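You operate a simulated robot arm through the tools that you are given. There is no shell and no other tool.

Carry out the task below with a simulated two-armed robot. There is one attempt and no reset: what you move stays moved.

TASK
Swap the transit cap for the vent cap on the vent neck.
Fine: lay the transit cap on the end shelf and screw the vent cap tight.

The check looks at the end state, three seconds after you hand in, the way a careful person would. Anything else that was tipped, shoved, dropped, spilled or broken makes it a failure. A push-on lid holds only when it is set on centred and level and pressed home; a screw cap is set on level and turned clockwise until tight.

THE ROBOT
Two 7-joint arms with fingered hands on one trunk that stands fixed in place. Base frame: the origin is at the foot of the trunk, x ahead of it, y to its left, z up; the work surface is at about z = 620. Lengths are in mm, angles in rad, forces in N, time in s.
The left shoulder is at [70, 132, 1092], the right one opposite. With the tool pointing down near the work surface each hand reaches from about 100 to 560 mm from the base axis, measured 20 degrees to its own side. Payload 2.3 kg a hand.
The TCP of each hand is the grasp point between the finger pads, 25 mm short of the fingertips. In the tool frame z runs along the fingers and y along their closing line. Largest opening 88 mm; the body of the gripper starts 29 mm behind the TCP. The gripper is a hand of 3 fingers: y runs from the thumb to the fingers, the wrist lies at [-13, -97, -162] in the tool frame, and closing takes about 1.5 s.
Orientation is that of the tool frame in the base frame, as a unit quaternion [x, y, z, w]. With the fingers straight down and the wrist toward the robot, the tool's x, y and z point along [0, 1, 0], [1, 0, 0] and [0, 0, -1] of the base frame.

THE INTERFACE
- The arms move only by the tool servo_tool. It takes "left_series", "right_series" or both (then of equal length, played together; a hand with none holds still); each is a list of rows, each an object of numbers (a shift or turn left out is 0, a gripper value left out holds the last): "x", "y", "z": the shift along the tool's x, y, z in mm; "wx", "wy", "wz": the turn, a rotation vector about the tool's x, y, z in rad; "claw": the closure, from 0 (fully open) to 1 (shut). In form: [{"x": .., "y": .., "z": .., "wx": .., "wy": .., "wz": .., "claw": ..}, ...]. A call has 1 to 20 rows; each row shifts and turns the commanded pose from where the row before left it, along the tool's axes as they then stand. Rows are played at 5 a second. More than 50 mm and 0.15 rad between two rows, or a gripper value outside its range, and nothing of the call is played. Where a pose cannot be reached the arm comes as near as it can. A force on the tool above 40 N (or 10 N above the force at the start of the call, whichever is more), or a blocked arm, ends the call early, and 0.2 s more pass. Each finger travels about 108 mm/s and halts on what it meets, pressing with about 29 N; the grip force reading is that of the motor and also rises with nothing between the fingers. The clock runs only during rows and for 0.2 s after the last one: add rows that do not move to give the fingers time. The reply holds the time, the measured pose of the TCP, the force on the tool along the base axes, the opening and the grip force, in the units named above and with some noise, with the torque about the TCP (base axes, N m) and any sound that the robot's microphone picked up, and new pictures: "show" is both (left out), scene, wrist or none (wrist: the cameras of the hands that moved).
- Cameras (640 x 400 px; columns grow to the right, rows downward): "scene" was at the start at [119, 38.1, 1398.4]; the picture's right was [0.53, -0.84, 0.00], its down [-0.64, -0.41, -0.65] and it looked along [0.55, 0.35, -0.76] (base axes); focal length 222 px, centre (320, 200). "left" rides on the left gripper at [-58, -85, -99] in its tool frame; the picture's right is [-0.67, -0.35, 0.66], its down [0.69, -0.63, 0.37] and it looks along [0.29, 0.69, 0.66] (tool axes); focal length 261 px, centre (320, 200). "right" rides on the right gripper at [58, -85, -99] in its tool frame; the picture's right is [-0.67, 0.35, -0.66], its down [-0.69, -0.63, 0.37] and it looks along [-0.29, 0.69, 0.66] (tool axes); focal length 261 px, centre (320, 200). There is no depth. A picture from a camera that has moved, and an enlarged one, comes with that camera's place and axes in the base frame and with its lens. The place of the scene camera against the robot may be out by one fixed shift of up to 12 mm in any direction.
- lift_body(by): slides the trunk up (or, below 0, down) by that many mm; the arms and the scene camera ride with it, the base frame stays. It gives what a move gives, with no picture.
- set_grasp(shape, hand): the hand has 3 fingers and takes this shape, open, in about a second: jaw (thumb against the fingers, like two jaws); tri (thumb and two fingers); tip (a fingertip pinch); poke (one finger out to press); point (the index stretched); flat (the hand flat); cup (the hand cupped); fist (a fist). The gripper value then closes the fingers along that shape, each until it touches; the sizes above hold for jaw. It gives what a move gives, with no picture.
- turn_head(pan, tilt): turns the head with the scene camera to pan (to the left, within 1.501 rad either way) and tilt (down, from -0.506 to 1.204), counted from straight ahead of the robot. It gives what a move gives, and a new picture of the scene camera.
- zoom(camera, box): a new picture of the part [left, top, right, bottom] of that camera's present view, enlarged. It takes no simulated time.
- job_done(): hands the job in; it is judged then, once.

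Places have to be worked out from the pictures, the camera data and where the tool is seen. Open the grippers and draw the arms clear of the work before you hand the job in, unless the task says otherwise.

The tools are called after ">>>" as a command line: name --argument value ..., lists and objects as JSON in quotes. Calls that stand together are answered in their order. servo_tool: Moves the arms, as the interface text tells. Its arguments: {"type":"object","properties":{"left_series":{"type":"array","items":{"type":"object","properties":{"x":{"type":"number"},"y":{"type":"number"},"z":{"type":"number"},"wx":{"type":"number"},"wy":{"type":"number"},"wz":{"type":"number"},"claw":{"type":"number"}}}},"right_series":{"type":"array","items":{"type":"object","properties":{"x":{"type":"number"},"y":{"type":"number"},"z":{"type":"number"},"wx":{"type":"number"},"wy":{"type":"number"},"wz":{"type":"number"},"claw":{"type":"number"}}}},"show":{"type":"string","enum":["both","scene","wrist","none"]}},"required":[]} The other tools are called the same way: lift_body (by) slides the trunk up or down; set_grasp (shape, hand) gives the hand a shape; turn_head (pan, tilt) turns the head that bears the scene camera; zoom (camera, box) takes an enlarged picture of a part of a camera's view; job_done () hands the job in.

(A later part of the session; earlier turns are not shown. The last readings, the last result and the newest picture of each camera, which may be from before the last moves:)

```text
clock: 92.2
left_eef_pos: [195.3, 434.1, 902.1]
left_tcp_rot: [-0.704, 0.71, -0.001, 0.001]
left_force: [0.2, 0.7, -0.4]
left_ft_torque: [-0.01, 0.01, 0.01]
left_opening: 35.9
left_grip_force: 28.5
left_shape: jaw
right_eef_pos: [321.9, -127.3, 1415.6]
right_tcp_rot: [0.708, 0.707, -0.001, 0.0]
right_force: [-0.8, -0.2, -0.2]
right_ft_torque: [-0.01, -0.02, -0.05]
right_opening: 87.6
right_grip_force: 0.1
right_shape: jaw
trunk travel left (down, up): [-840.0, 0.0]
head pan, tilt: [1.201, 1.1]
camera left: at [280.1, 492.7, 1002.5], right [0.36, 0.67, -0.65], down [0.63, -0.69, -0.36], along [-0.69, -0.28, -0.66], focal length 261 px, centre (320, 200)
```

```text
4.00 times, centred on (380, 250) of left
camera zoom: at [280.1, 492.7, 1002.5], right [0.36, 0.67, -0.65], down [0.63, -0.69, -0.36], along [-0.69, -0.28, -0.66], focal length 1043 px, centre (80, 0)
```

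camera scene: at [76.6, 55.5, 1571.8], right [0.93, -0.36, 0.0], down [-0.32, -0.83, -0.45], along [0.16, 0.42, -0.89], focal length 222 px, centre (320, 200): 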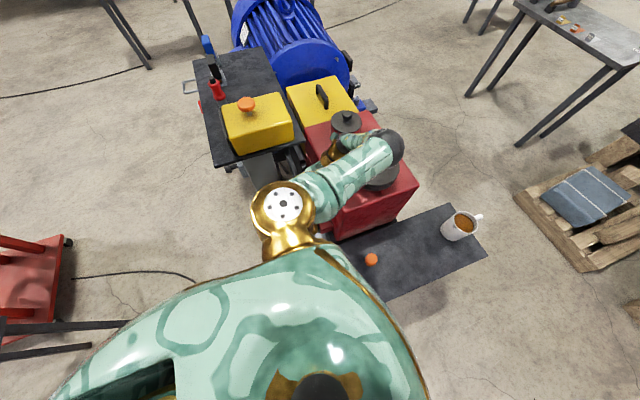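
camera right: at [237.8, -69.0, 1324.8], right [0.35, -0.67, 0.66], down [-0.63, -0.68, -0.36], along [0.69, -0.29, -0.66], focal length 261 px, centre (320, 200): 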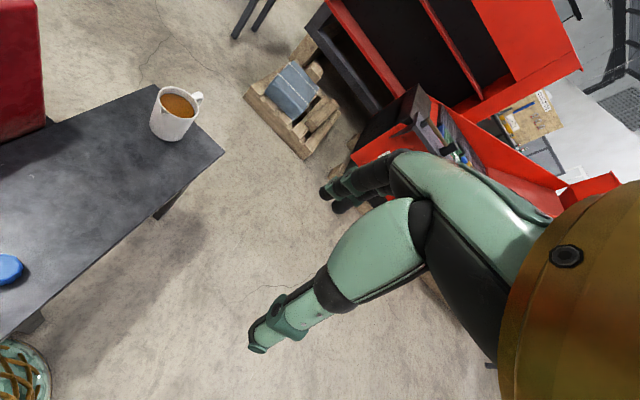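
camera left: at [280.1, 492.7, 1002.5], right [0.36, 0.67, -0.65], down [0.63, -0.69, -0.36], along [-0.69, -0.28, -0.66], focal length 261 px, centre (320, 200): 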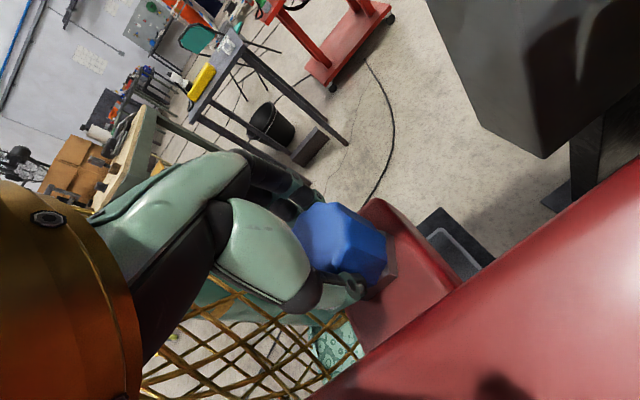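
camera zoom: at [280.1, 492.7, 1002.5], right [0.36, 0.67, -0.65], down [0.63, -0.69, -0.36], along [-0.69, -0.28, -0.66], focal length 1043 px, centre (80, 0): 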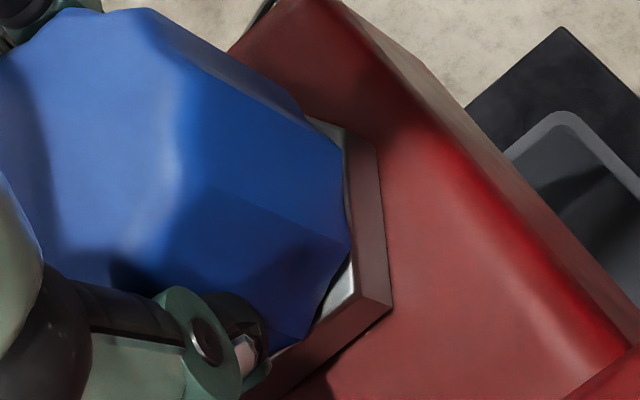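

No contact at z=902 either. Stepping down further, 1 mm at a time.

>>> servo_tool --left_series '[{"z": 1}, {"z": 1}, {}]' --show "none"

>>> servo_tool --left_series '[{"z": 1}, {"z": 1}, {}]' --show "wrist"

>>> zoom --camera "left" --box '[300, 200, 460, 300]'

```text
clock: 93.0
left_eef_pos: [195.9, 434.5, 901.2]
left_tcp_rot: [-0.705, 0.71, -0.001, 0.002]
left_force: [1.0, 2.8, 10.4]
left_ft_torque: [0.07, 0.12, -0.02]
left_opening: 36.0
left_grip_force: 29.0
left_shape: jaw
right_eef_pos: [320.2, -129.0, 1415.9]
right_tcp_rot: [0.708, 0.706, 0.001, -0.001]
right_force: [0.9, 0.2, -0.9]
right_ft_torque: [0.01, 0.01, -0.05]
right_opening: 87.4
right_grip_force: 0.0
right_shape: jaw
trunk travel left (down, up): [-840.0, 0.0]
head pan, tilt: [1.201, 1.1]
```

```text
clock: 93.8
left_eef_pos: [194.8, 433.2, 902.3]
left_tcp_rot: [-0.704, 0.71, 0.0, 0.004]
left_force: [2.4, 9.4, 32.2]
left_ft_torque: [0.41, 0.44, -0.13]
left_opening: 36.8
left_grip_force: 29.5
left_shape: jaw
right_eef_pos: [320.2, -131.1, 1416.6]
right_tcp_rot: [0.708, 0.706, 0.002, -0.001]
right_force: [-0.6, 1.1, -0.5]
right_ft_torque: [-0.01, -0.02, 0.02]
right_opening: 87.8
right_grip_force: 0.0
right_shape: jaw
trunk travel left (down, up): [-840.0, 0.0]
head pan, tilt: [1.201, 1.1]
camera left: at [279.2, 490.3, 1001.4], right [0.36, 0.67, -0.65], down [0.63, -0.69, -0.37], along [-0.69, -0.28, -0.67], focal length 261 px, centre (320, 200)
```

left: 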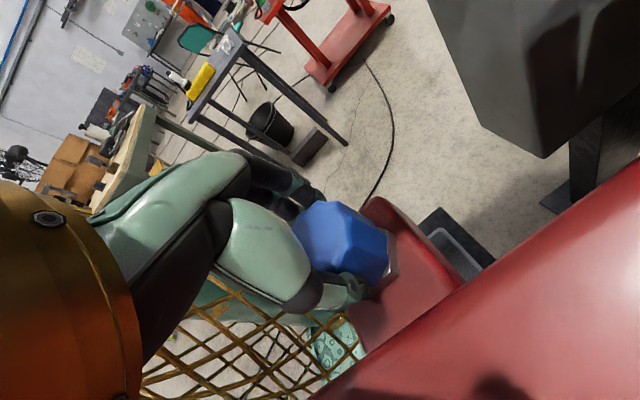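

```text
4.00 times, centred on (380, 250) of left
camera zoom: at [279.2, 490.3, 1001.4], right [0.36, 0.67, -0.65], down [0.63, -0.69, -0.37], along [-0.69, -0.28, -0.67], focal length 1043 px, centre (80, 0)
```

zoom: 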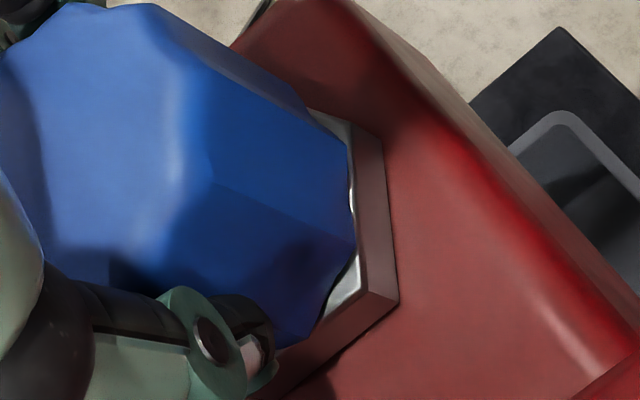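

Contact came at about z≈901.5 and force is now 32 N. I'll back off to a light press and begin turning clockwise (positive wz), following down slightly with the thread.

>>> servo_tool --left_series '[{"z": -1.8}, {}, {"wz": 0.1, "z": 0.05}, {"wz": 0.1, "z": 0.05}, {"wz": 0.1, "z": 0.05}, {"wz": 0.1, "z": 0.05}, {"wz": 0.1, "z": 0.05}, {"wz": 0.1, "z": 0.05}, {}]' --show "wrist"

>>> zoom --camera "left" --box '[300, 200, 460, 300]'

```text
clock: 95.8
left_eef_pos: [193.1, 431.6, 902.1]
left_tcp_rot: [-0.462, 0.887, 0.001, 0.004]
left_force: [-1.3, -1.2, 14.5]
left_ft_torque: [0.1, 0.21, 0.17]
left_opening: 37.0
left_grip_force: 28.6
left_shape: jaw
right_eef_pos: [319.3, -132.3, 1415.9]
right_tcp_rot: [0.707, 0.707, 0.001, -0.001]
right_force: [-0.4, -0.4, 0.2]
right_ft_torque: [0.03, 0.01, -0.02]
right_opening: 87.9
right_grip_force: 0.1
right_shape: jaw
trunk travel left (down, up): [-840.0, 0.0]
head pan, tilt: [1.201, 1.1]
camera left: at [296.1, 430.7, 1001.4], right [0.67, 0.35, -0.65], down [0.13, -0.92, -0.37], along [-0.73, 0.17, -0.66], focal length 261 px, centre (320, 200)
```

left: 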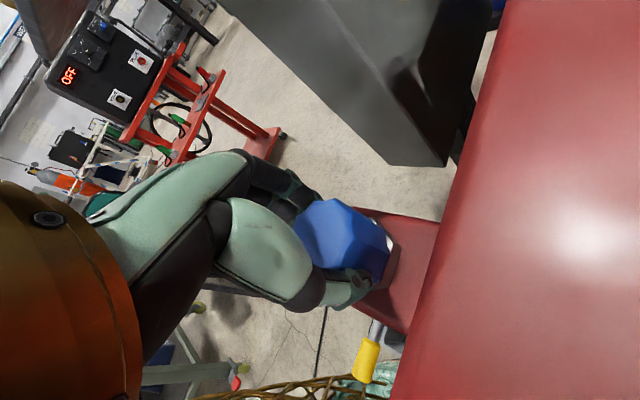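

```text
4.00 times, centred on (380, 250) of left
camera zoom: at [296.1, 430.7, 1001.4], right [0.67, 0.35, -0.65], down [0.13, -0.92, -0.37], along [-0.73, 0.17, -0.66], focal length 1043 px, centre (80, 0)
```

zoom: 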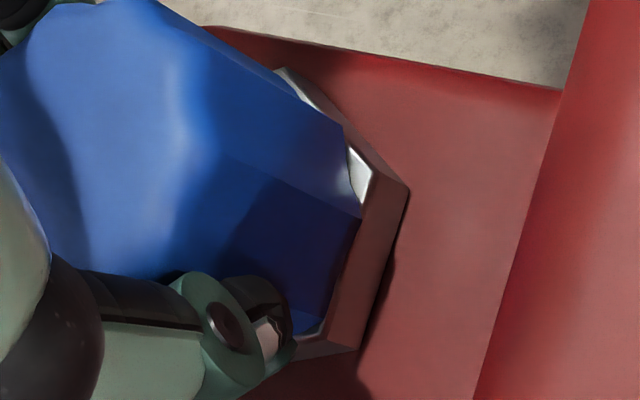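

Turning with 14 N press and a modest resisting torque, as expected for an engaging thread. Continuing the clockwise stroke.

>>> servo_tool --left_series '[{"wz": 0.14, "z": 0.05}, {"wz": 0.14, "z": 0.05}, {"wz": 0.14, "z": 0.05}, {"wz": 0.14, "z": 0.05}, {"wz": 0.14, "z": 0.05}, {"wz": 0.14, "z": 0.05}, {"wz": 0.14, "z": 0.05}, {"wz": 0.14, "z": 0.05}, {"wz": 0.14, "z": 0.05}, {"wz": 0.14, "z": 0.05}, {}]' --show "wrist"

>>> zoom --camera "left" --box '[300, 200, 460, 300]'

```text
clock: 98.2
left_eef_pos: [190.9, 434.5, 900.9]
left_tcp_rot: [0.216, 0.976, 0.004, 0.003]
left_force: [-4.5, 11.0, 30.6]
left_ft_torque: [0.69, -0.17, 0.31]
left_opening: 37.0
left_grip_force: 29.1
left_shape: jaw
right_eef_pos: [316.9, -130.8, 1416.5]
right_tcp_rot: [0.708, 0.706, 0.002, 0.0]
right_force: [0.2, 0.2, 0.5]
right_ft_torque: [-0.02, -0.01, -0.01]
right_opening: 87.9
right_grip_force: 0.0
right_shape: jaw
trunk travel left (down, up): [-840.0, 0.0]
head pan, tilt: [1.201, 1.1]
camera left: at [207.2, 332.0, 999.9], right [0.47, -0.59, -0.66], down [-0.88, -0.28, -0.38], along [0.04, 0.75, -0.66], focal length 261 px, centre (320, 200)
```

left: 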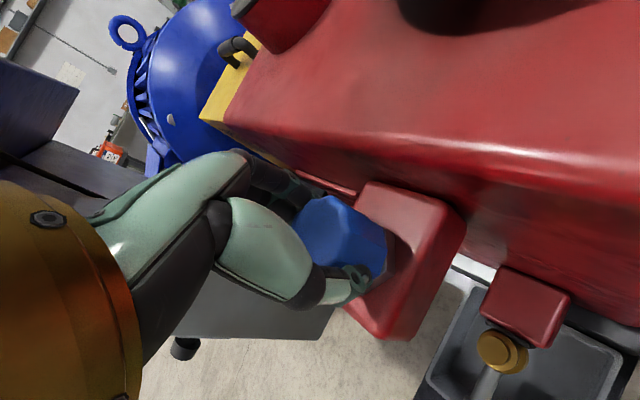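

```text
4.00 times, centred on (380, 250) of left
camera zoom: at [207.2, 332.0, 999.9], right [0.47, -0.59, -0.66], down [-0.88, -0.28, -0.38], along [0.04, 0.75, -0.66], focal length 1043 px, centre (80, 0)
```

zoom: 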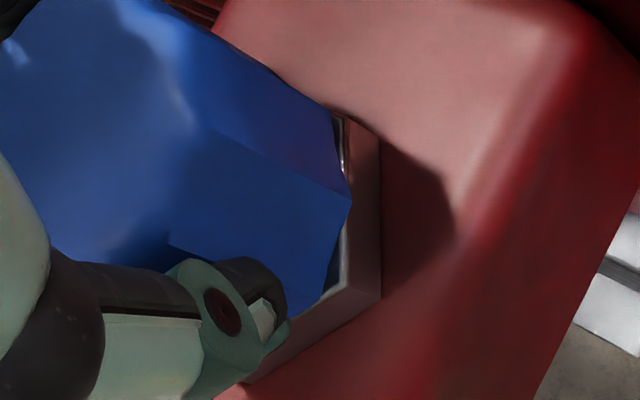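

Force rose to 31 N with some side load, so the cap is probably held a bit off-centre in the hand. I'll release it, let the hand relax, and look at how the cap sits on the neck.

>>> servo_tool --left_series '[{"z": -1}, {"claw": 0.55}, {"claw": 0.5}, {"claw": 0.45}, {"claw": 0.4}, {"claw": 0.35}, {}, {}]' --show "both"

>>> zoom --camera "left" --box '[270, 180, 430, 300]'

>>> zoom --camera "scene" --box '[270, 100, 390, 240]'

```text
clock: 100.0
left_eef_pos: [194.5, 435.0, 900.1]
left_tcp_rot: [0.216, 0.976, 0.001, 0.002]
left_force: [0.1, 1.0, 0.1]
left_ft_torque: [0.01, 0.03, 0.01]
left_opening: 56.7
left_grip_force: 0.0
left_shape: jaw
right_eef_pos: [322.3, -127.5, 1415.5]
right_tcp_rot: [0.707, 0.707, 0.0, 0.0]
right_force: [0.3, 0.4, 0.2]
right_ft_torque: [0.0, -0.02, 0.01]
right_opening: 87.8
right_grip_force: 0.1
right_shape: jaw
trunk travel left (down, up): [-840.0, 0.0]
head pan, tilt: [1.201, 1.1]
camera scene: at [76.2, 54.9, 1571.8], right [0.93, -0.36, 0.0], down [-0.32, -0.83, -0.45], along [0.16, 0.42, -0.89], focal length 222 px, centre (320, 200)
camera left: at [211.9, 333.4, 999.0], right [0.46, -0.6, -0.65], down [-0.89, -0.28, -0.37], along [0.04, 0.75, -0.66], focal length 261 px, centre (320, 200)
```

scene: 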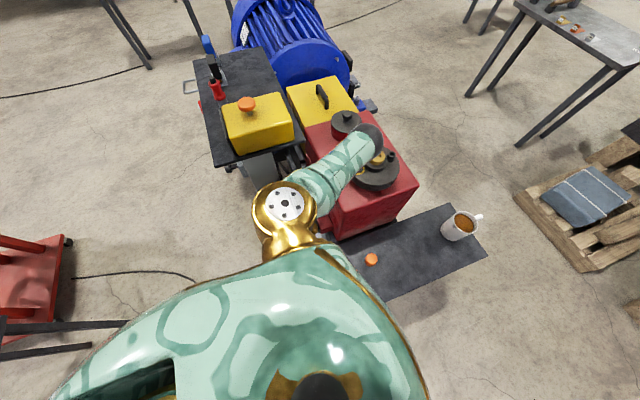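
left: 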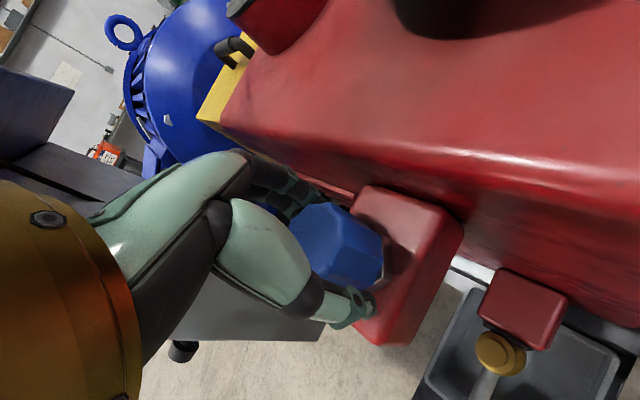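

```text
3.33 times, centred on (350, 240) of left
camera zoom: at [211.9, 333.4, 999.0], right [0.46, -0.6, -0.65], down [-0.89, -0.28, -0.37], along [0.04, 0.75, -0.66], focal length 869 px, centre (220, 67)
```

zoom: 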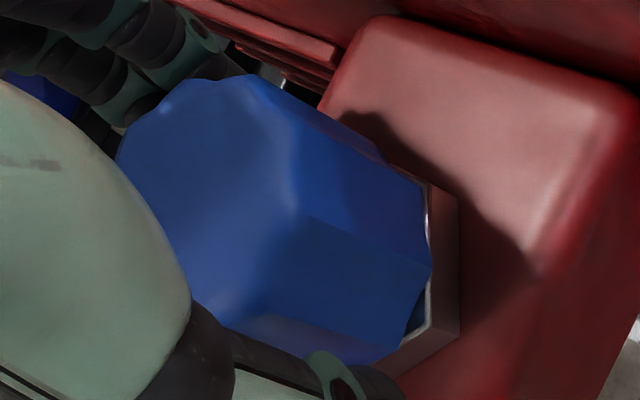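

```text
2.86 times, centred on (330, 170) of scene
camera zoom: at [76.2, 54.9, 1571.8], right [0.93, -0.36, 0.0], down [-0.32, -0.83, -0.45], along [0.16, 0.42, -0.89], focal length 634 px, centre (291, 286)
```

zoom: 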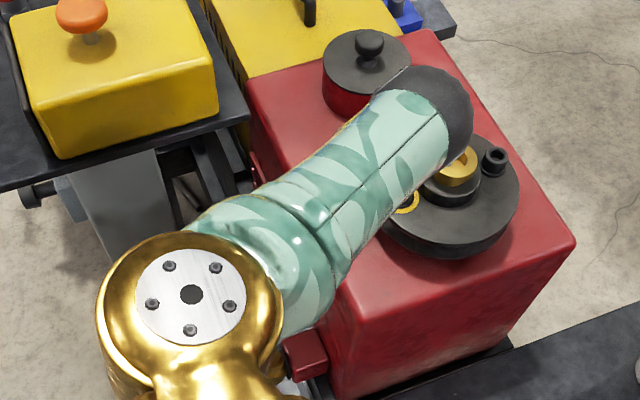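

The hand relaxed to [194.5, 435, 900], right on the neck axis, and the cap stayed on the thread. Turning the open hand back 2 rad for the next stroke, now well centred.

>>> servo_tool --left_series '[{"wz": -0.143}, {"wz": -0.143}, {"wz": -0.143}, {"wz": -0.143}, {"wz": -0.143}, {"wz": -0.143}, {"wz": -0.143}, {"wz": -0.143}, {"wz": -0.143}, {"wz": -0.143}, {"wz": -0.143}, {"wz": -0.143}, {"wz": -0.143}, {"wz": -0.143}, {}, {}]' --show "wrist"

>>> zoom --camera "left" --box '[270, 180, 430, 300]'

```text
clock: 103.4
left_eef_pos: [195.0, 434.8, 899.4]
left_tcp_rot: [-0.706, 0.709, -0.001, 0.0]
left_force: [0.5, -0.7, 0.6]
left_ft_torque: [0.03, -0.03, -0.01]
left_opening: 57.0
left_grip_force: 0.1
left_shape: jaw
right_eef_pos: [322.5, -126.9, 1414.4]
right_tcp_rot: [0.707, 0.707, 0.0, -0.001]
right_force: [0.5, -0.2, 0.5]
right_ft_torque: [0.05, 0.01, 0.0]
right_opening: 87.7
right_grip_force: 0.1
right_shape: jaw
trunk travel left (down, up): [-840.0, 0.0]
head pan, tilt: [1.201, 1.1]
camera left: at [280.0, 492.4, 999.6], right [0.35, 0.67, -0.65], down [0.63, -0.69, -0.36], along [-0.69, -0.28, -0.66], focal length 261 px, centre (320, 200)
```

left: 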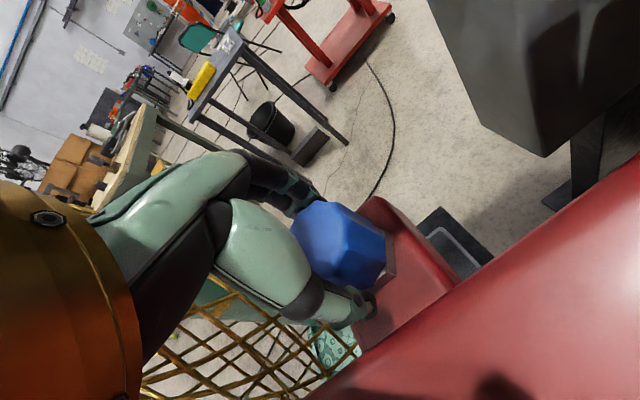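

```text
3.33 times, centred on (350, 240) of left
camera zoom: at [280.0, 492.4, 999.6], right [0.35, 0.67, -0.65], down [0.63, -0.69, -0.36], along [-0.69, -0.28, -0.66], focal length 869 px, centre (220, 67)
```

zoom: 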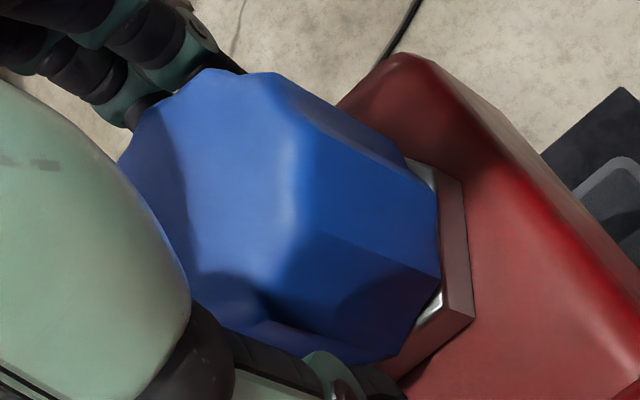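

A small residual offset remains (about 1 mm), which I'll correct. Then closing and making the second clockwise stroke with a gentle down-feed.

>>> servo_tool --left_series '[{"x": -1, "y": 0.5, "claw": 1.0}, {}, {}, {}, {"z": 0.5}, {"wz": 0.14, "z": 0.06}, {"wz": 0.14, "z": 0.06}, {"wz": 0.14, "z": 0.06}, {"wz": 0.14, "z": 0.06}, {"wz": 0.14, "z": 0.06}, {"wz": 0.14, "z": 0.06}, {"wz": 0.14, "z": 0.06}, {}]' --show "none"

>>> servo_tool --left_series '[{"wz": 0.14, "z": 0.06}, {"wz": 0.14, "z": 0.06}, {"wz": 0.14, "z": 0.06}, {"wz": 0.14, "z": 0.06}, {"wz": 0.14, "z": 0.06}, {"wz": 0.14, "z": 0.06}, {"wz": 0.14, "z": 0.06}, {}]' --show "wrist"

>>> zoom --camera "left" --box '[270, 180, 430, 300]'

```text
clock: 106.2
left_eef_pos: [191.0, 432.3, 900.3]
left_tcp_rot: [-0.288, 0.958, 0.001, 0.003]
left_force: [-6.9, -5.1, 7.0]
left_ft_torque: [0.0, 0.27, 0.38]
left_opening: 37.6
left_grip_force: 28.9
left_shape: jaw
right_eef_pos: [317.7, -131.7, 1414.7]
right_tcp_rot: [0.708, 0.706, 0.002, -0.001]
right_force: [-0.5, 0.1, -0.9]
right_ft_torque: [-0.01, -0.03, 0.01]
right_opening: 87.5
right_grip_force: 0.1
right_shape: jaw
trunk travel left (down, up): [-840.0, 0.0]
head pan, tilt: [1.201, 1.1]
```

```text
clock: 108.0
left_eef_pos: [192.9, 435.8, 899.1]
left_tcp_rot: [0.196, 0.981, 0.002, 0.003]
left_force: [-0.8, 15.3, 24.2]
left_ft_torque: [1.31, 0.01, 0.8]
left_opening: 33.1
left_grip_force: 29.2
left_shape: jaw
right_eef_pos: [318.7, -127.1, 1415.7]
right_tcp_rot: [0.708, 0.707, 0.0, 0.0]
right_force: [0.1, 0.1, -0.5]
right_ft_torque: [-0.02, 0.03, -0.04]
right_opening: 87.6
right_grip_force: 0.0
right_shape: jaw
trunk travel left (down, up): [-840.0, 0.0]
head pan, tilt: [1.201, 1.1]
camera left: at [212.9, 336.4, 998.2], right [0.49, -0.58, -0.65], down [-0.87, -0.32, -0.37], along [0.01, 0.75, -0.66], focal length 261 px, centre (320, 200)
```

left: 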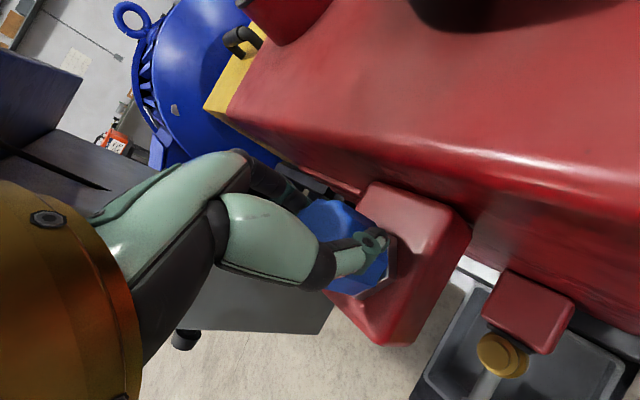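

```text
3.33 times, centred on (350, 240) of left
camera zoom: at [212.9, 336.4, 998.2], right [0.49, -0.58, -0.65], down [-0.87, -0.32, -0.37], along [0.01, 0.75, -0.66], focal length 869 px, centre (220, 67)
```

zoom: 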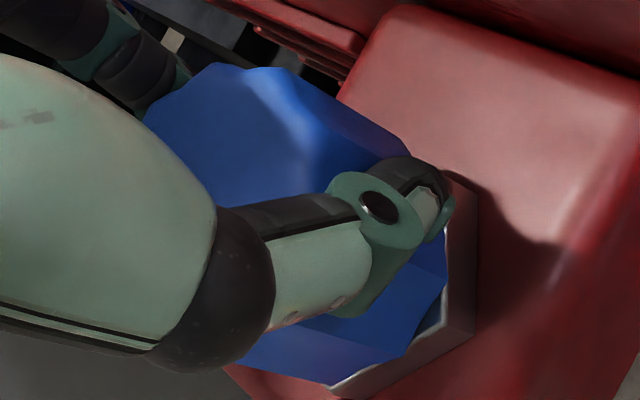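

Torque climbed to 0.8 N·m and the thumb slipped over a lobe, so the cap is now resisting hard: either it's getting tight or it's binding. I'll release and inspect how it sits.

>>> servo_tool --left_series '[{"claw": 0.6}, {"claw": 0.5}, {"claw": 0.4}, {"claw": 0.33}, {}, {}]' --show "wrist"

>>> zoom --camera "left" --box '[270, 180, 430, 300]'

```text
clock: 109.4
left_eef_pos: [195.2, 435.4, 896.7]
left_tcp_rot: [0.196, 0.981, 0.001, 0.002]
left_force: [0.1, 0.0, 0.0]
left_ft_torque: [0.04, -0.01, 0.01]
left_opening: 58.3
left_grip_force: 0.0
left_shape: jaw
right_eef_pos: [323.7, -127.6, 1414.7]
right_tcp_rot: [0.708, 0.707, -0.001, 0.001]
right_force: [0.1, 1.1, 0.7]
right_ft_torque: [-0.03, -0.03, 0.01]
right_opening: 87.5
right_grip_force: 0.0
right_shape: jaw
trunk travel left (down, up): [-840.0, 0.0]
head pan, tilt: [1.201, 1.1]
camera left: at [215.7, 335.5, 997.1], right [0.49, -0.58, -0.65], down [-0.87, -0.32, -0.37], along [0.01, 0.75, -0.66], focal length 261 px, centre (320, 200)
```

left: 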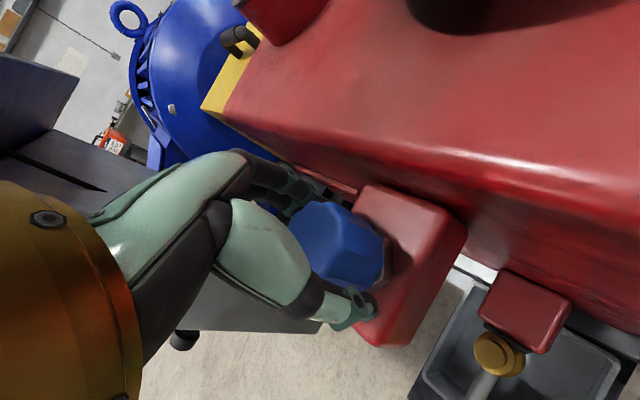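

```text
3.33 times, centred on (350, 240) of left
camera zoom: at [215.7, 335.5, 997.1], right [0.49, -0.58, -0.65], down [-0.87, -0.32, -0.37], along [0.01, 0.75, -0.66], focal length 869 px, centre (220, 67)
```

zoom: 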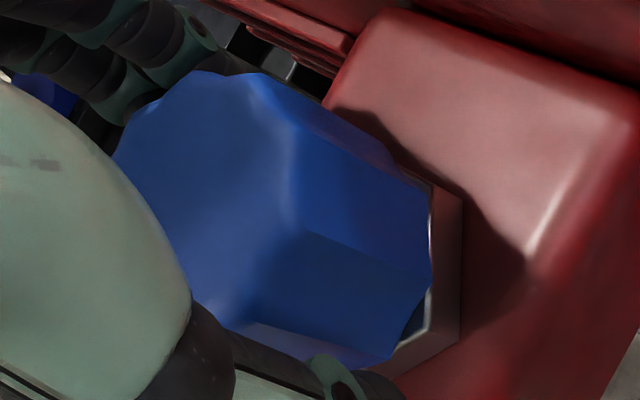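

Released with no residual force. I'll raise the hand straight up to get an unobstructed look at the cap on the neck.

>>> servo_tool --left_series '[{"z": -10}, {"z": -20}, {"z": -30}, {"z": -40}, {"z": -40}, {}, {}]' --show "both"

>>> zoom --camera "left" --box '[340, 220, 500, 320]'

>>> zoom --camera "scene" --box '[260, 160, 380, 260]'

```text
clock: 111.0
left_eef_pos: [195.3, 435.9, 1039.5]
left_tcp_rot: [0.195, 0.981, 0.001, 0.002]
left_force: [-0.2, 0.8, -0.3]
left_ft_torque: [0.0, 0.03, -0.02]
left_opening: 58.4
left_grip_force: 0.0
left_shape: jaw
right_eef_pos: [323.0, -126.6, 1415.5]
right_tcp_rot: [0.708, 0.707, -0.001, -0.001]
right_force: [0.6, -1.1, 0.2]
right_ft_torque: [-0.01, -0.02, 0.0]
right_opening: 87.9
right_grip_force: 0.1
right_shape: jaw
trunk travel left (down, up): [-840.0, 0.0]
head pan, tilt: [1.201, 1.1]
camera scene: at [76.7, 56.1, 1571.7], right [0.93, -0.36, 0.0], down [-0.32, -0.83, -0.45], along [0.16, 0.42, -0.89], focal length 222 px, centre (320, 200)
camera left: at [215.2, 335.9, 1138.0], right [0.49, -0.58, -0.65], down [-0.87, -0.32, -0.37], along [0.01, 0.75, -0.66], focal length 261 px, centre (320, 200)
```

scene: 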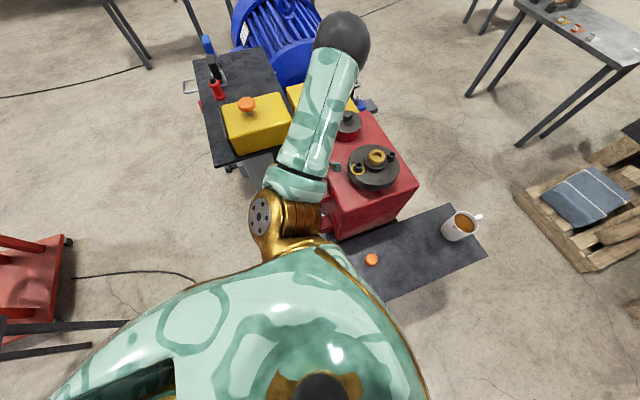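
left: 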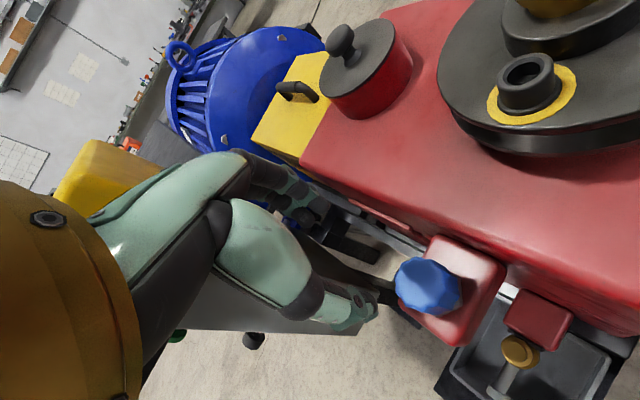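

```text
4.00 times, centred on (420, 270) of left
camera zoom: at [215.2, 335.9, 1138.0], right [0.49, -0.58, -0.65], down [-0.87, -0.32, -0.37], along [0.01, 0.75, -0.66], focal length 1043 px, centre (-80, -80)
```

zoom: 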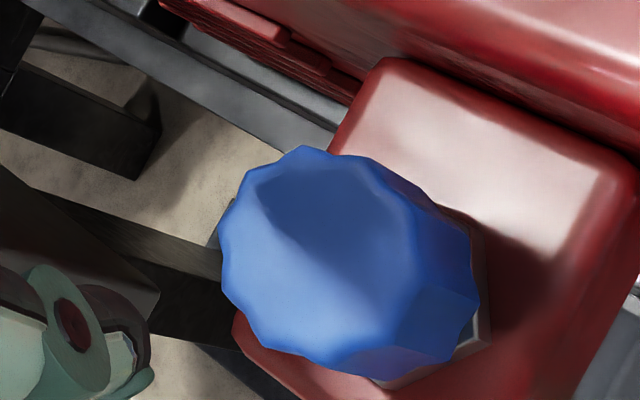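

```text
4.00 times, centred on (320, 210) of scene
camera zoom: at [76.7, 56.1, 1571.7], right [0.93, -0.36, 0.0], down [-0.32, -0.83, -0.45], along [0.16, 0.42, -0.89], focal length 888 px, centre (320, 160)
```

zoom: 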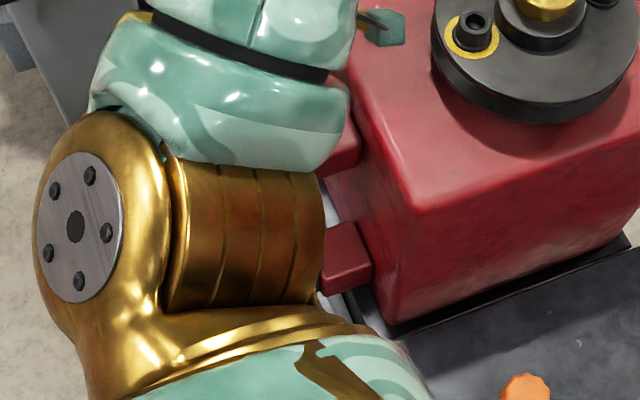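

Measured from the wrist views, the blue cap's rim is now at about the same height as the seated transit cap was, and it looks level. I'll go back down at the start angle and do another stroke to confirm it's tight.

>>> servo_tool --left_series '[{"wz": -0.143}, {"wz": -0.143}, {"wz": -0.143}, {"wz": -0.143}, {"wz": -0.143}, {"wz": -0.143}, {"wz": -0.143}, {"wz": -0.143}, {"wz": -0.143}, {"wz": -0.143}, {"wz": -0.143}, {"wz": -0.143}, {"wz": -0.143}, {"wz": -0.143}, {}, {}]' --show "wrist"

>>> zoom --camera "left" --box '[340, 220, 500, 320]'

```text
clock: 114.4
left_eef_pos: [194.5, 436.2, 1037.1]
left_tcp_rot: [0.72, -0.694, 0.001, -0.002]
left_force: [0.2, -0.1, 0.3]
left_ft_torque: [-0.02, -0.02, 0.0]
left_opening: 58.5
left_grip_force: 0.0
left_shape: jaw
right_eef_pos: [321.3, -128.2, 1415.3]
right_tcp_rot: [0.708, 0.706, -0.001, -0.001]
right_force: [-0.3, -0.1, 0.1]
right_ft_torque: [0.02, -0.01, -0.03]
right_opening: 87.9
right_grip_force: 0.0
right_shape: jaw
trunk travel left (down, up): [-840.0, 0.0]
head pan, tilt: [1.201, 1.1]
camera left: at [276.8, 497.4, 1137.8], right [0.33, 0.68, -0.65], down [0.66, -0.66, -0.36], along [-0.68, -0.31, -0.66], focal length 261 px, centre (320, 200)
```

left: 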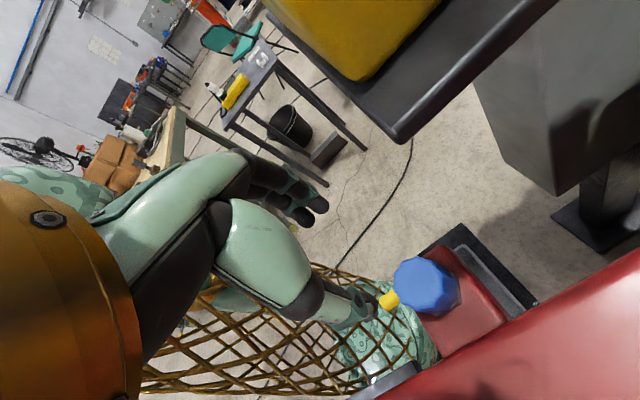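

```text
4.00 times, centred on (420, 270) of left
camera zoom: at [276.8, 497.4, 1137.8], right [0.33, 0.68, -0.65], down [0.66, -0.66, -0.36], along [-0.68, -0.31, -0.66], focal length 1043 px, centre (-80, -80)
```

zoom: 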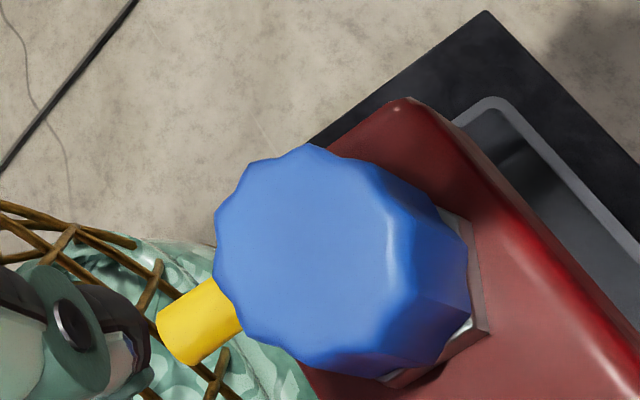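

Same picture position from both yaw angles, so the cap is centred and level to within a millimetre. I'll make the small centring correction, lower to z≈900 and grip again.

>>> servo_tool --left_series '[{"x": 0.7, "y": 0.6, "z": 30}, {"z": 30}, {"z": 30}, {"z": 25}, {"z": 15}, {"z": 7}, {}, {"claw": 1.0}, {}, {}, {}, {}, {}]' --show "wrist"

>>> zoom --camera "left" --box '[270, 180, 430, 300]'

```text
clock: 117.2
left_eef_pos: [193.5, 434.3, 900.8]
left_tcp_rot: [0.719, -0.695, 0.001, -0.001]
left_force: [-0.4, 0.5, 0.1]
left_ft_torque: [-0.03, 0.17, 0.04]
left_opening: 38.8
left_grip_force: 28.5
left_shape: jaw
right_eef_pos: [322.3, -127.7, 1414.2]
right_tcp_rot: [0.707, 0.707, -0.001, 0.0]
right_force: [0.7, -0.3, -0.1]
right_ft_torque: [0.01, 0.0, -0.04]
right_opening: 87.5
right_grip_force: 0.1
right_shape: jaw
trunk travel left (down, up): [-840.0, 0.0]
head pan, tilt: [1.201, 1.1]
camera left: at [276.3, 496.8, 1000.9], right [0.33, 0.68, -0.65], down [0.65, -0.66, -0.36], along [-0.68, -0.31, -0.66], focal length 261 px, centre (320, 200)
```

left: 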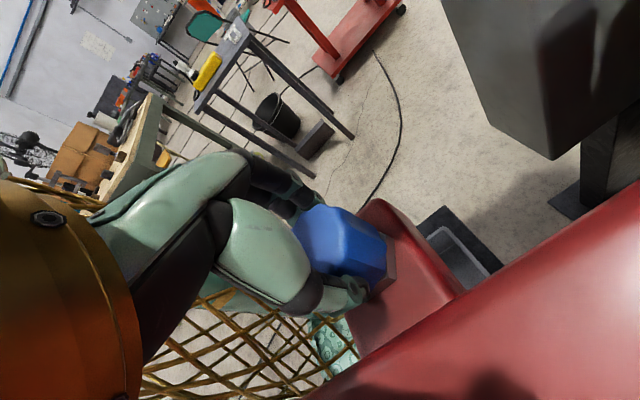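

```text
3.33 times, centred on (350, 240) of left
camera zoom: at [276.3, 496.8, 1000.9], right [0.33, 0.68, -0.65], down [0.65, -0.66, -0.36], along [-0.68, -0.31, -0.66], focal length 869 px, centre (220, 67)
```

zoom: 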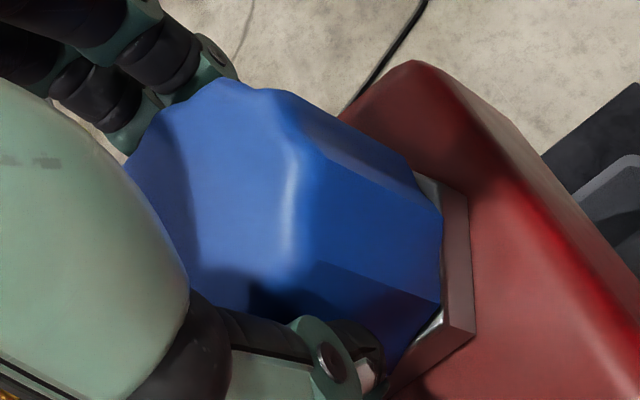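

Balanced grip, near-zero side force. Turning clockwise in short bursts while watching the torque.

>>> servo_tool --left_series '[{"wz": 0.1}, {"wz": 0.1}, {"wz": 0.1}, {"wz": 0.1}, {"wz": 0.1}, {"wz": 0.1}, {}]' --show "none"

>>> servo_tool --left_series '[{"wz": 0.1}, {"wz": 0.1}, {"wz": 0.1}, {"wz": 0.1}, {}]' --show "wrist"

>>> zoom --camera "left" --box '[270, 180, 430, 300]'

```text
clock: 118.8
left_eef_pos: [193.3, 432.7, 901.0]
left_tcp_rot: [-0.482, 0.876, 0.0, 0.002]
left_force: [-6.4, -9.3, -7.4]
left_ft_torque: [-0.27, 0.4, 0.55]
left_opening: 37.0
left_grip_force: 28.7
left_shape: jaw
right_eef_pos: [321.6, -130.6, 1414.6]
right_tcp_rot: [0.708, 0.706, 0.0, -0.001]
right_force: [-0.1, 0.4, 0.1]
right_ft_torque: [0.01, 0.02, 0.0]
right_opening: 87.9
right_grip_force: 0.0
right_shape: jaw
trunk travel left (down, up): [-840.0, 0.0]
head pan, tilt: [1.201, 1.1]
```

```text
clock: 120.0
left_eef_pos: [193.7, 436.5, 900.7]
left_tcp_rot: [-0.298, 0.955, 0.001, 0.003]
left_force: [-5.1, 2.2, 2.0]
left_ft_torque: [0.18, 0.4, 0.45]
left_opening: 32.9
left_grip_force: 28.8
left_shape: jaw
right_eef_pos: [321.4, -126.0, 1415.4]
right_tcp_rot: [0.708, 0.706, 0.001, 0.001]
right_force: [0.3, 0.4, -0.3]
right_ft_torque: [0.01, -0.02, -0.03]
right_opening: 87.8
right_grip_force: 0.0
right_shape: jaw
trunk travel left (down, up): [-840.0, 0.0]
head pan, tilt: [1.201, 1.1]
camera left: at [288.1, 400.1, 1001.2], right [0.75, 0.1, -0.65], down [-0.2, -0.91, -0.37], along [-0.62, 0.41, -0.66], focal length 261 px, centre (320, 200)
```

left: 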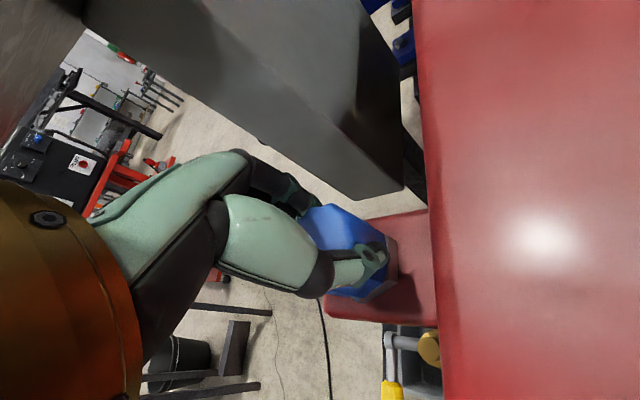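

```text
3.33 times, centred on (350, 240) of left
camera zoom: at [288.1, 400.1, 1001.2], right [0.75, 0.1, -0.65], down [-0.2, -0.91, -0.37], along [-0.62, 0.41, -0.66], focal length 869 px, centre (220, 67)
```

zoom: 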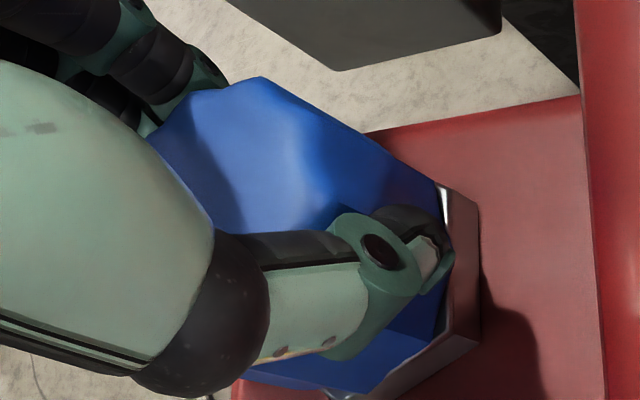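

The thumb slipped again at about 0.5–0.8 N·m; just before that, Fz went to -7 N, meaning the cap pulled down a bit more. I'll release, rise, and switch to the three-finger "tri" grasp, which should carry torque on a round cap better.

>>> servo_tool --left_series '[{"claw": 0.6}, {"claw": 0.45}, {"claw": 0.33}, {}, {}, {"z": -10}, {"z": -30}, {"z": -40}, {"z": -40}, {}]' --show "wrist"

>>> zoom --camera "left" --box '[340, 200, 500, 320]'

>>> set_grasp --shape "tri" --hand "left"

```text
clock: 122.2
left_eef_pos: [191.7, 434.3, 1022.2]
left_tcp_rot: [-0.298, 0.955, -0.001, 0.001]
left_force: [0.7, 0.2, 0.0]
left_ft_torque: [0.01, -0.02, 0.02]
left_opening: 58.3
left_grip_force: 0.0
left_shape: jaw
right_eef_pos: [322.7, -126.1, 1416.4]
right_tcp_rot: [0.707, 0.707, 0.0, -0.001]
right_force: [0.3, 0.4, 0.1]
right_ft_torque: [-0.01, 0.0, 0.01]
right_opening: 87.6
right_grip_force: 0.1
right_shape: jaw
trunk travel left (down, up): [-840.0, 0.0]
head pan, tilt: [1.201, 1.1]
camera left: at [287.4, 399.2, 1122.1], right [0.75, 0.1, -0.65], down [-0.2, -0.91, -0.37], along [-0.63, 0.41, -0.66], focal length 261 px, centre (320, 200)
```

left: 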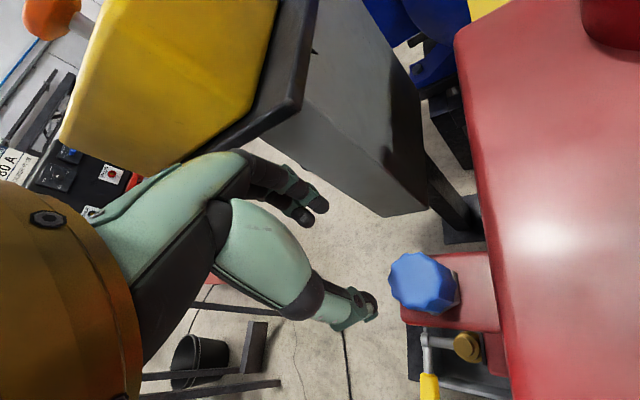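

```text
3.33 times, centred on (420, 260) of left
camera zoom: at [287.4, 399.2, 1122.1], right [0.75, 0.1, -0.65], down [-0.2, -0.91, -0.37], along [-0.63, 0.41, -0.66], focal length 869 px, centre (-13, 0)
```

zoom: 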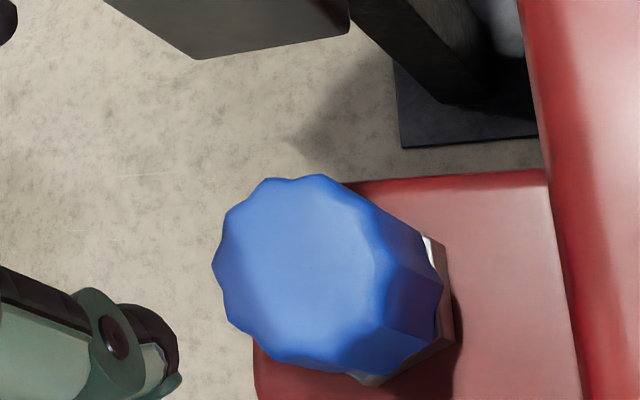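

```text
clock: 123.1
left_eef_pos: [191.4, 434.8, 1021.2]
left_tcp_rot: [-0.298, 0.955, 0.0, 0.002]
left_force: [-0.5, 0.1, 0.4]
left_ft_torque: [-0.03, 0.02, 0.0]
left_opening: 87.9
left_grip_force: 0.1
left_shape: tri
right_eef_pos: [322.1, -126.5, 1415.4]
right_tcp_rot: [0.708, 0.706, -0.001, -0.001]
right_force: [0.1, 1.1, 0.8]
right_ft_torque: [0.01, 0.01, 0.02]
right_opening: 87.5
right_grip_force: 0.1
right_shape: jaw
trunk travel left (down, up): [-840.0, 0.0]
head pan, tilt: [1.201, 1.1]
```

The cap sits centred under the hand axis within half a millimetre. Now in tri shape, I'll part-close the fingers to a safe width and look at their layout before lowering.

>>> servo_tool --left_series '[{"claw": 0.3}, {}, {}, {}]' --show "both"

>>> zoom --camera "left" --box '[200, 130, 500, 340]'

```text
clock: 124.1
left_eef_pos: [191.4, 433.8, 1022.4]
left_tcp_rot: [-0.297, 0.955, 0.0, 0.002]
left_force: [-0.1, 0.8, 0.4]
left_ft_torque: [0.01, 0.01, -0.02]
left_opening: 62.0
left_grip_force: 0.1
left_shape: tri
right_eef_pos: [322.9, -128.6, 1415.2]
right_tcp_rot: [0.708, 0.706, -0.001, -0.001]
right_force: [0.5, -0.3, -0.1]
right_ft_torque: [-0.01, 0.0, 0.0]
right_opening: 87.9
right_grip_force: 0.2
right_shape: jaw
trunk travel left (down, up): [-840.0, 0.0]
head pan, tilt: [1.201, 1.1]
camera scene: at [76.4, 55.4, 1571.8], right [0.93, -0.36, 0.0], down [-0.32, -0.83, -0.45], along [0.16, 0.42, -0.89], focal length 222 px, centre (320, 200)
camera left: at [287.4, 399.1, 1121.8], right [0.75, 0.1, -0.65], down [-0.2, -0.91, -0.37], along [-0.63, 0.41, -0.66], focal length 261 px, centre (320, 200)
```

scene: 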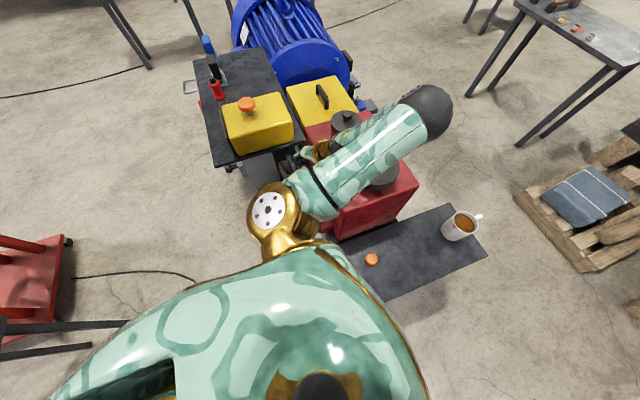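
left: 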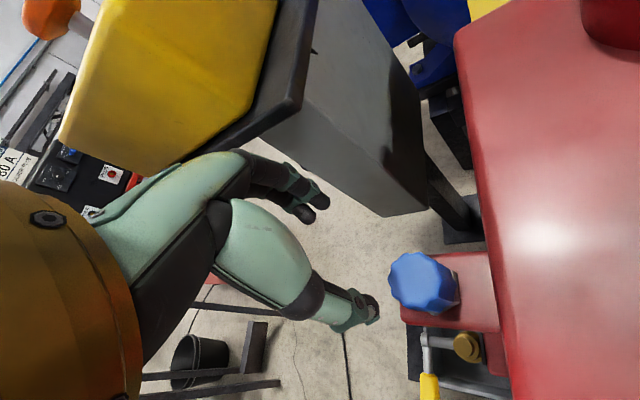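

```text
1.90 times, centred on (350, 235) of left
camera zoom: at [287.4, 399.1, 1121.8], right [0.75, 0.1, -0.65], down [-0.2, -0.91, -0.37], along [-0.63, 0.41, -0.66], focal length 496 px, centre (263, 133)
```

zoom: 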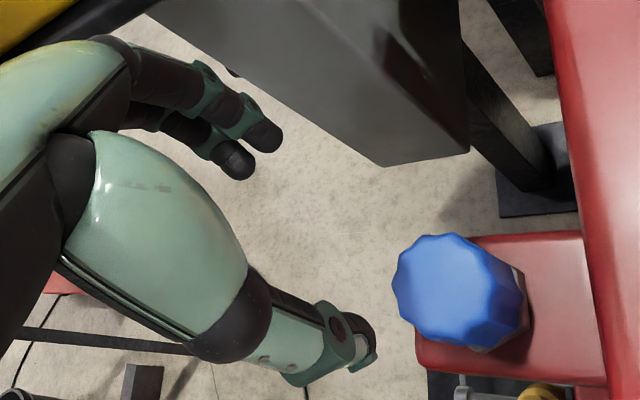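

The tri layout looks much like jaw from here. I'll lower with it onto the cap at this angle, grip, and try a further clockwise turn; then compare the cap's lobes with this reference view to see if it moved.

>>> servo_tool --left_series '[{"z": 30}, {"z": 30}, {"z": 30}, {"z": 20}, {"z": 12}, {}, {"claw": 1.0}, {}, {}, {}, {}, {}]' --show "wrist"

>>> zoom --camera "left" --box '[270, 180, 430, 300]'

```text
clock: 126.7
left_eef_pos: [192.3, 433.4, 898.9]
left_tcp_rot: [-0.298, 0.955, 0.001, 0.003]
left_force: [2.4, 6.7, 21.0]
left_ft_torque: [0.53, 0.16, -0.04]
left_opening: 39.3
left_grip_force: 29.1
left_shape: tri
right_eef_pos: [321.1, -129.9, 1414.1]
right_tcp_rot: [0.708, 0.707, 0.001, -0.001]
right_force: [0.0, 0.6, 1.0]
right_ft_torque: [0.01, 0.03, -0.03]
right_opening: 87.8
right_grip_force: 0.0
right_shape: jaw
trunk travel left (down, up): [-840.0, 0.0]
head pan, tilt: [1.201, 1.1]
camera left: at [288.4, 396.0, 998.9], right [0.75, 0.1, -0.65], down [-0.2, -0.91, -0.37], along [-0.63, 0.41, -0.66], focal length 261 px, centre (320, 200)
```

left: 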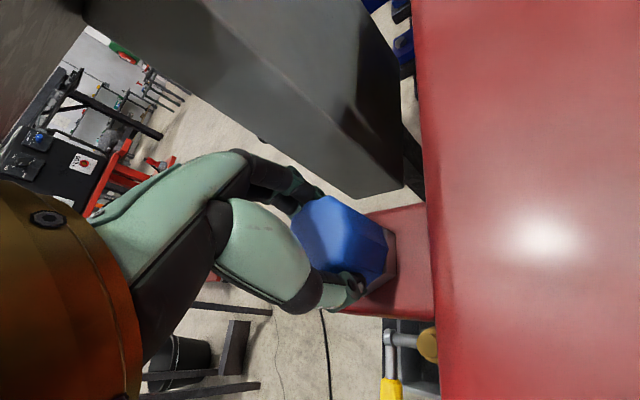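

```text
3.33 times, centred on (350, 240) of left
camera zoom: at [288.4, 396.0, 998.9], right [0.75, 0.1, -0.65], down [-0.2, -0.91, -0.37], along [-0.63, 0.41, -0.66], focal length 869 px, centre (220, 67)
```

zoom: 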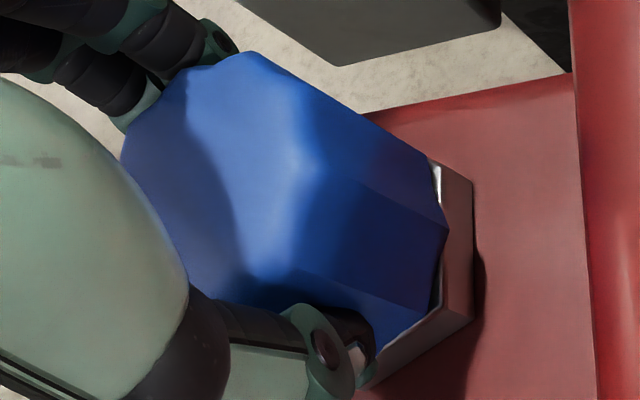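

The fingertips press slightly on the hex (21 N up). I'll ease up 2 mm and turn clockwise 0.5 rad.

>>> servo_tool --left_series '[{"z": -2}, {}, {"wz": 0.1}, {"wz": 0.1}, {"wz": 0.1}, {}]' --show "none"

>>> servo_tool --left_series '[{"wz": 0.1}, {"wz": 0.1}, {}]' --show "wrist"

>>> zoom --camera "left" --box '[270, 180, 430, 300]'

```text
clock: 128.1
left_eef_pos: [192.2, 434.4, 899.1]
left_tcp_rot: [-0.152, 0.988, -0.001, 0.001]
left_force: [-7.3, -3.2, -5.6]
left_ft_torque: [0.2, 0.37, 0.33]
left_opening: 37.7
left_grip_force: 28.7
left_shape: tri
right_eef_pos: [319.6, -127.6, 1415.0]
right_tcp_rot: [0.708, 0.706, 0.001, 0.0]
right_force: [-0.8, 0.3, 0.5]
right_ft_torque: [0.03, -0.01, 0.04]
right_opening: 87.4
right_grip_force: 0.1
right_shape: jaw
trunk travel left (down, up): [-840.0, 0.0]
head pan, tilt: [1.201, 1.1]
```

```text
clock: 128.9
left_eef_pos: [192.3, 434.8, 900.1]
left_tcp_rot: [-0.054, 0.999, -0.001, 0.002]
left_force: [-7.6, -2.0, -7.1]
left_ft_torque: [0.2, 0.35, 0.49]
left_opening: 36.7
left_grip_force: 29.0
left_shape: tri
right_eef_pos: [320.3, -126.2, 1415.4]
right_tcp_rot: [0.707, 0.707, -0.001, 0.0]
right_force: [-0.2, 0.3, 1.0]
right_ft_torque: [0.01, -0.02, 0.02]
right_opening: 87.9
right_grip_force: 0.1
right_shape: jaw
trunk travel left (down, up): [-840.0, 0.0]
head pan, tilt: [1.201, 1.1]
camera left: at [258.2, 357.7, 1000.4], right [0.71, -0.28, -0.65], down [-0.61, -0.7, -0.37], along [-0.35, 0.66, -0.66], focal length 261 px, centre (320, 200)
```

left: 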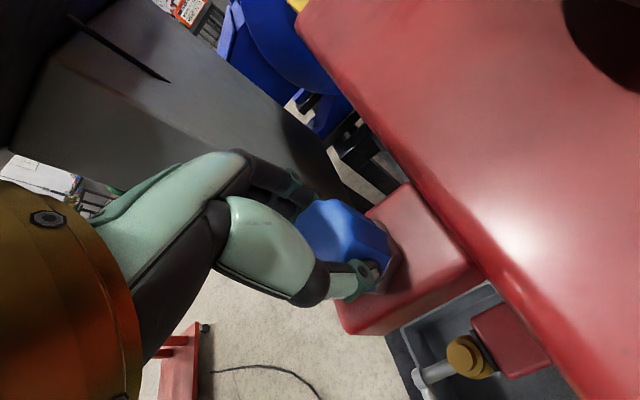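

```text
3.33 times, centred on (350, 240) of left
camera zoom: at [258.2, 357.7, 1000.4], right [0.71, -0.28, -0.65], down [-0.61, -0.7, -0.37], along [-0.35, 0.66, -0.66], focal length 869 px, centre (220, 67)
```

zoom: 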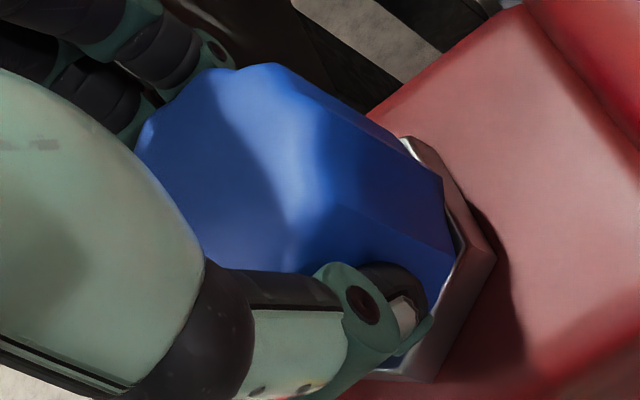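

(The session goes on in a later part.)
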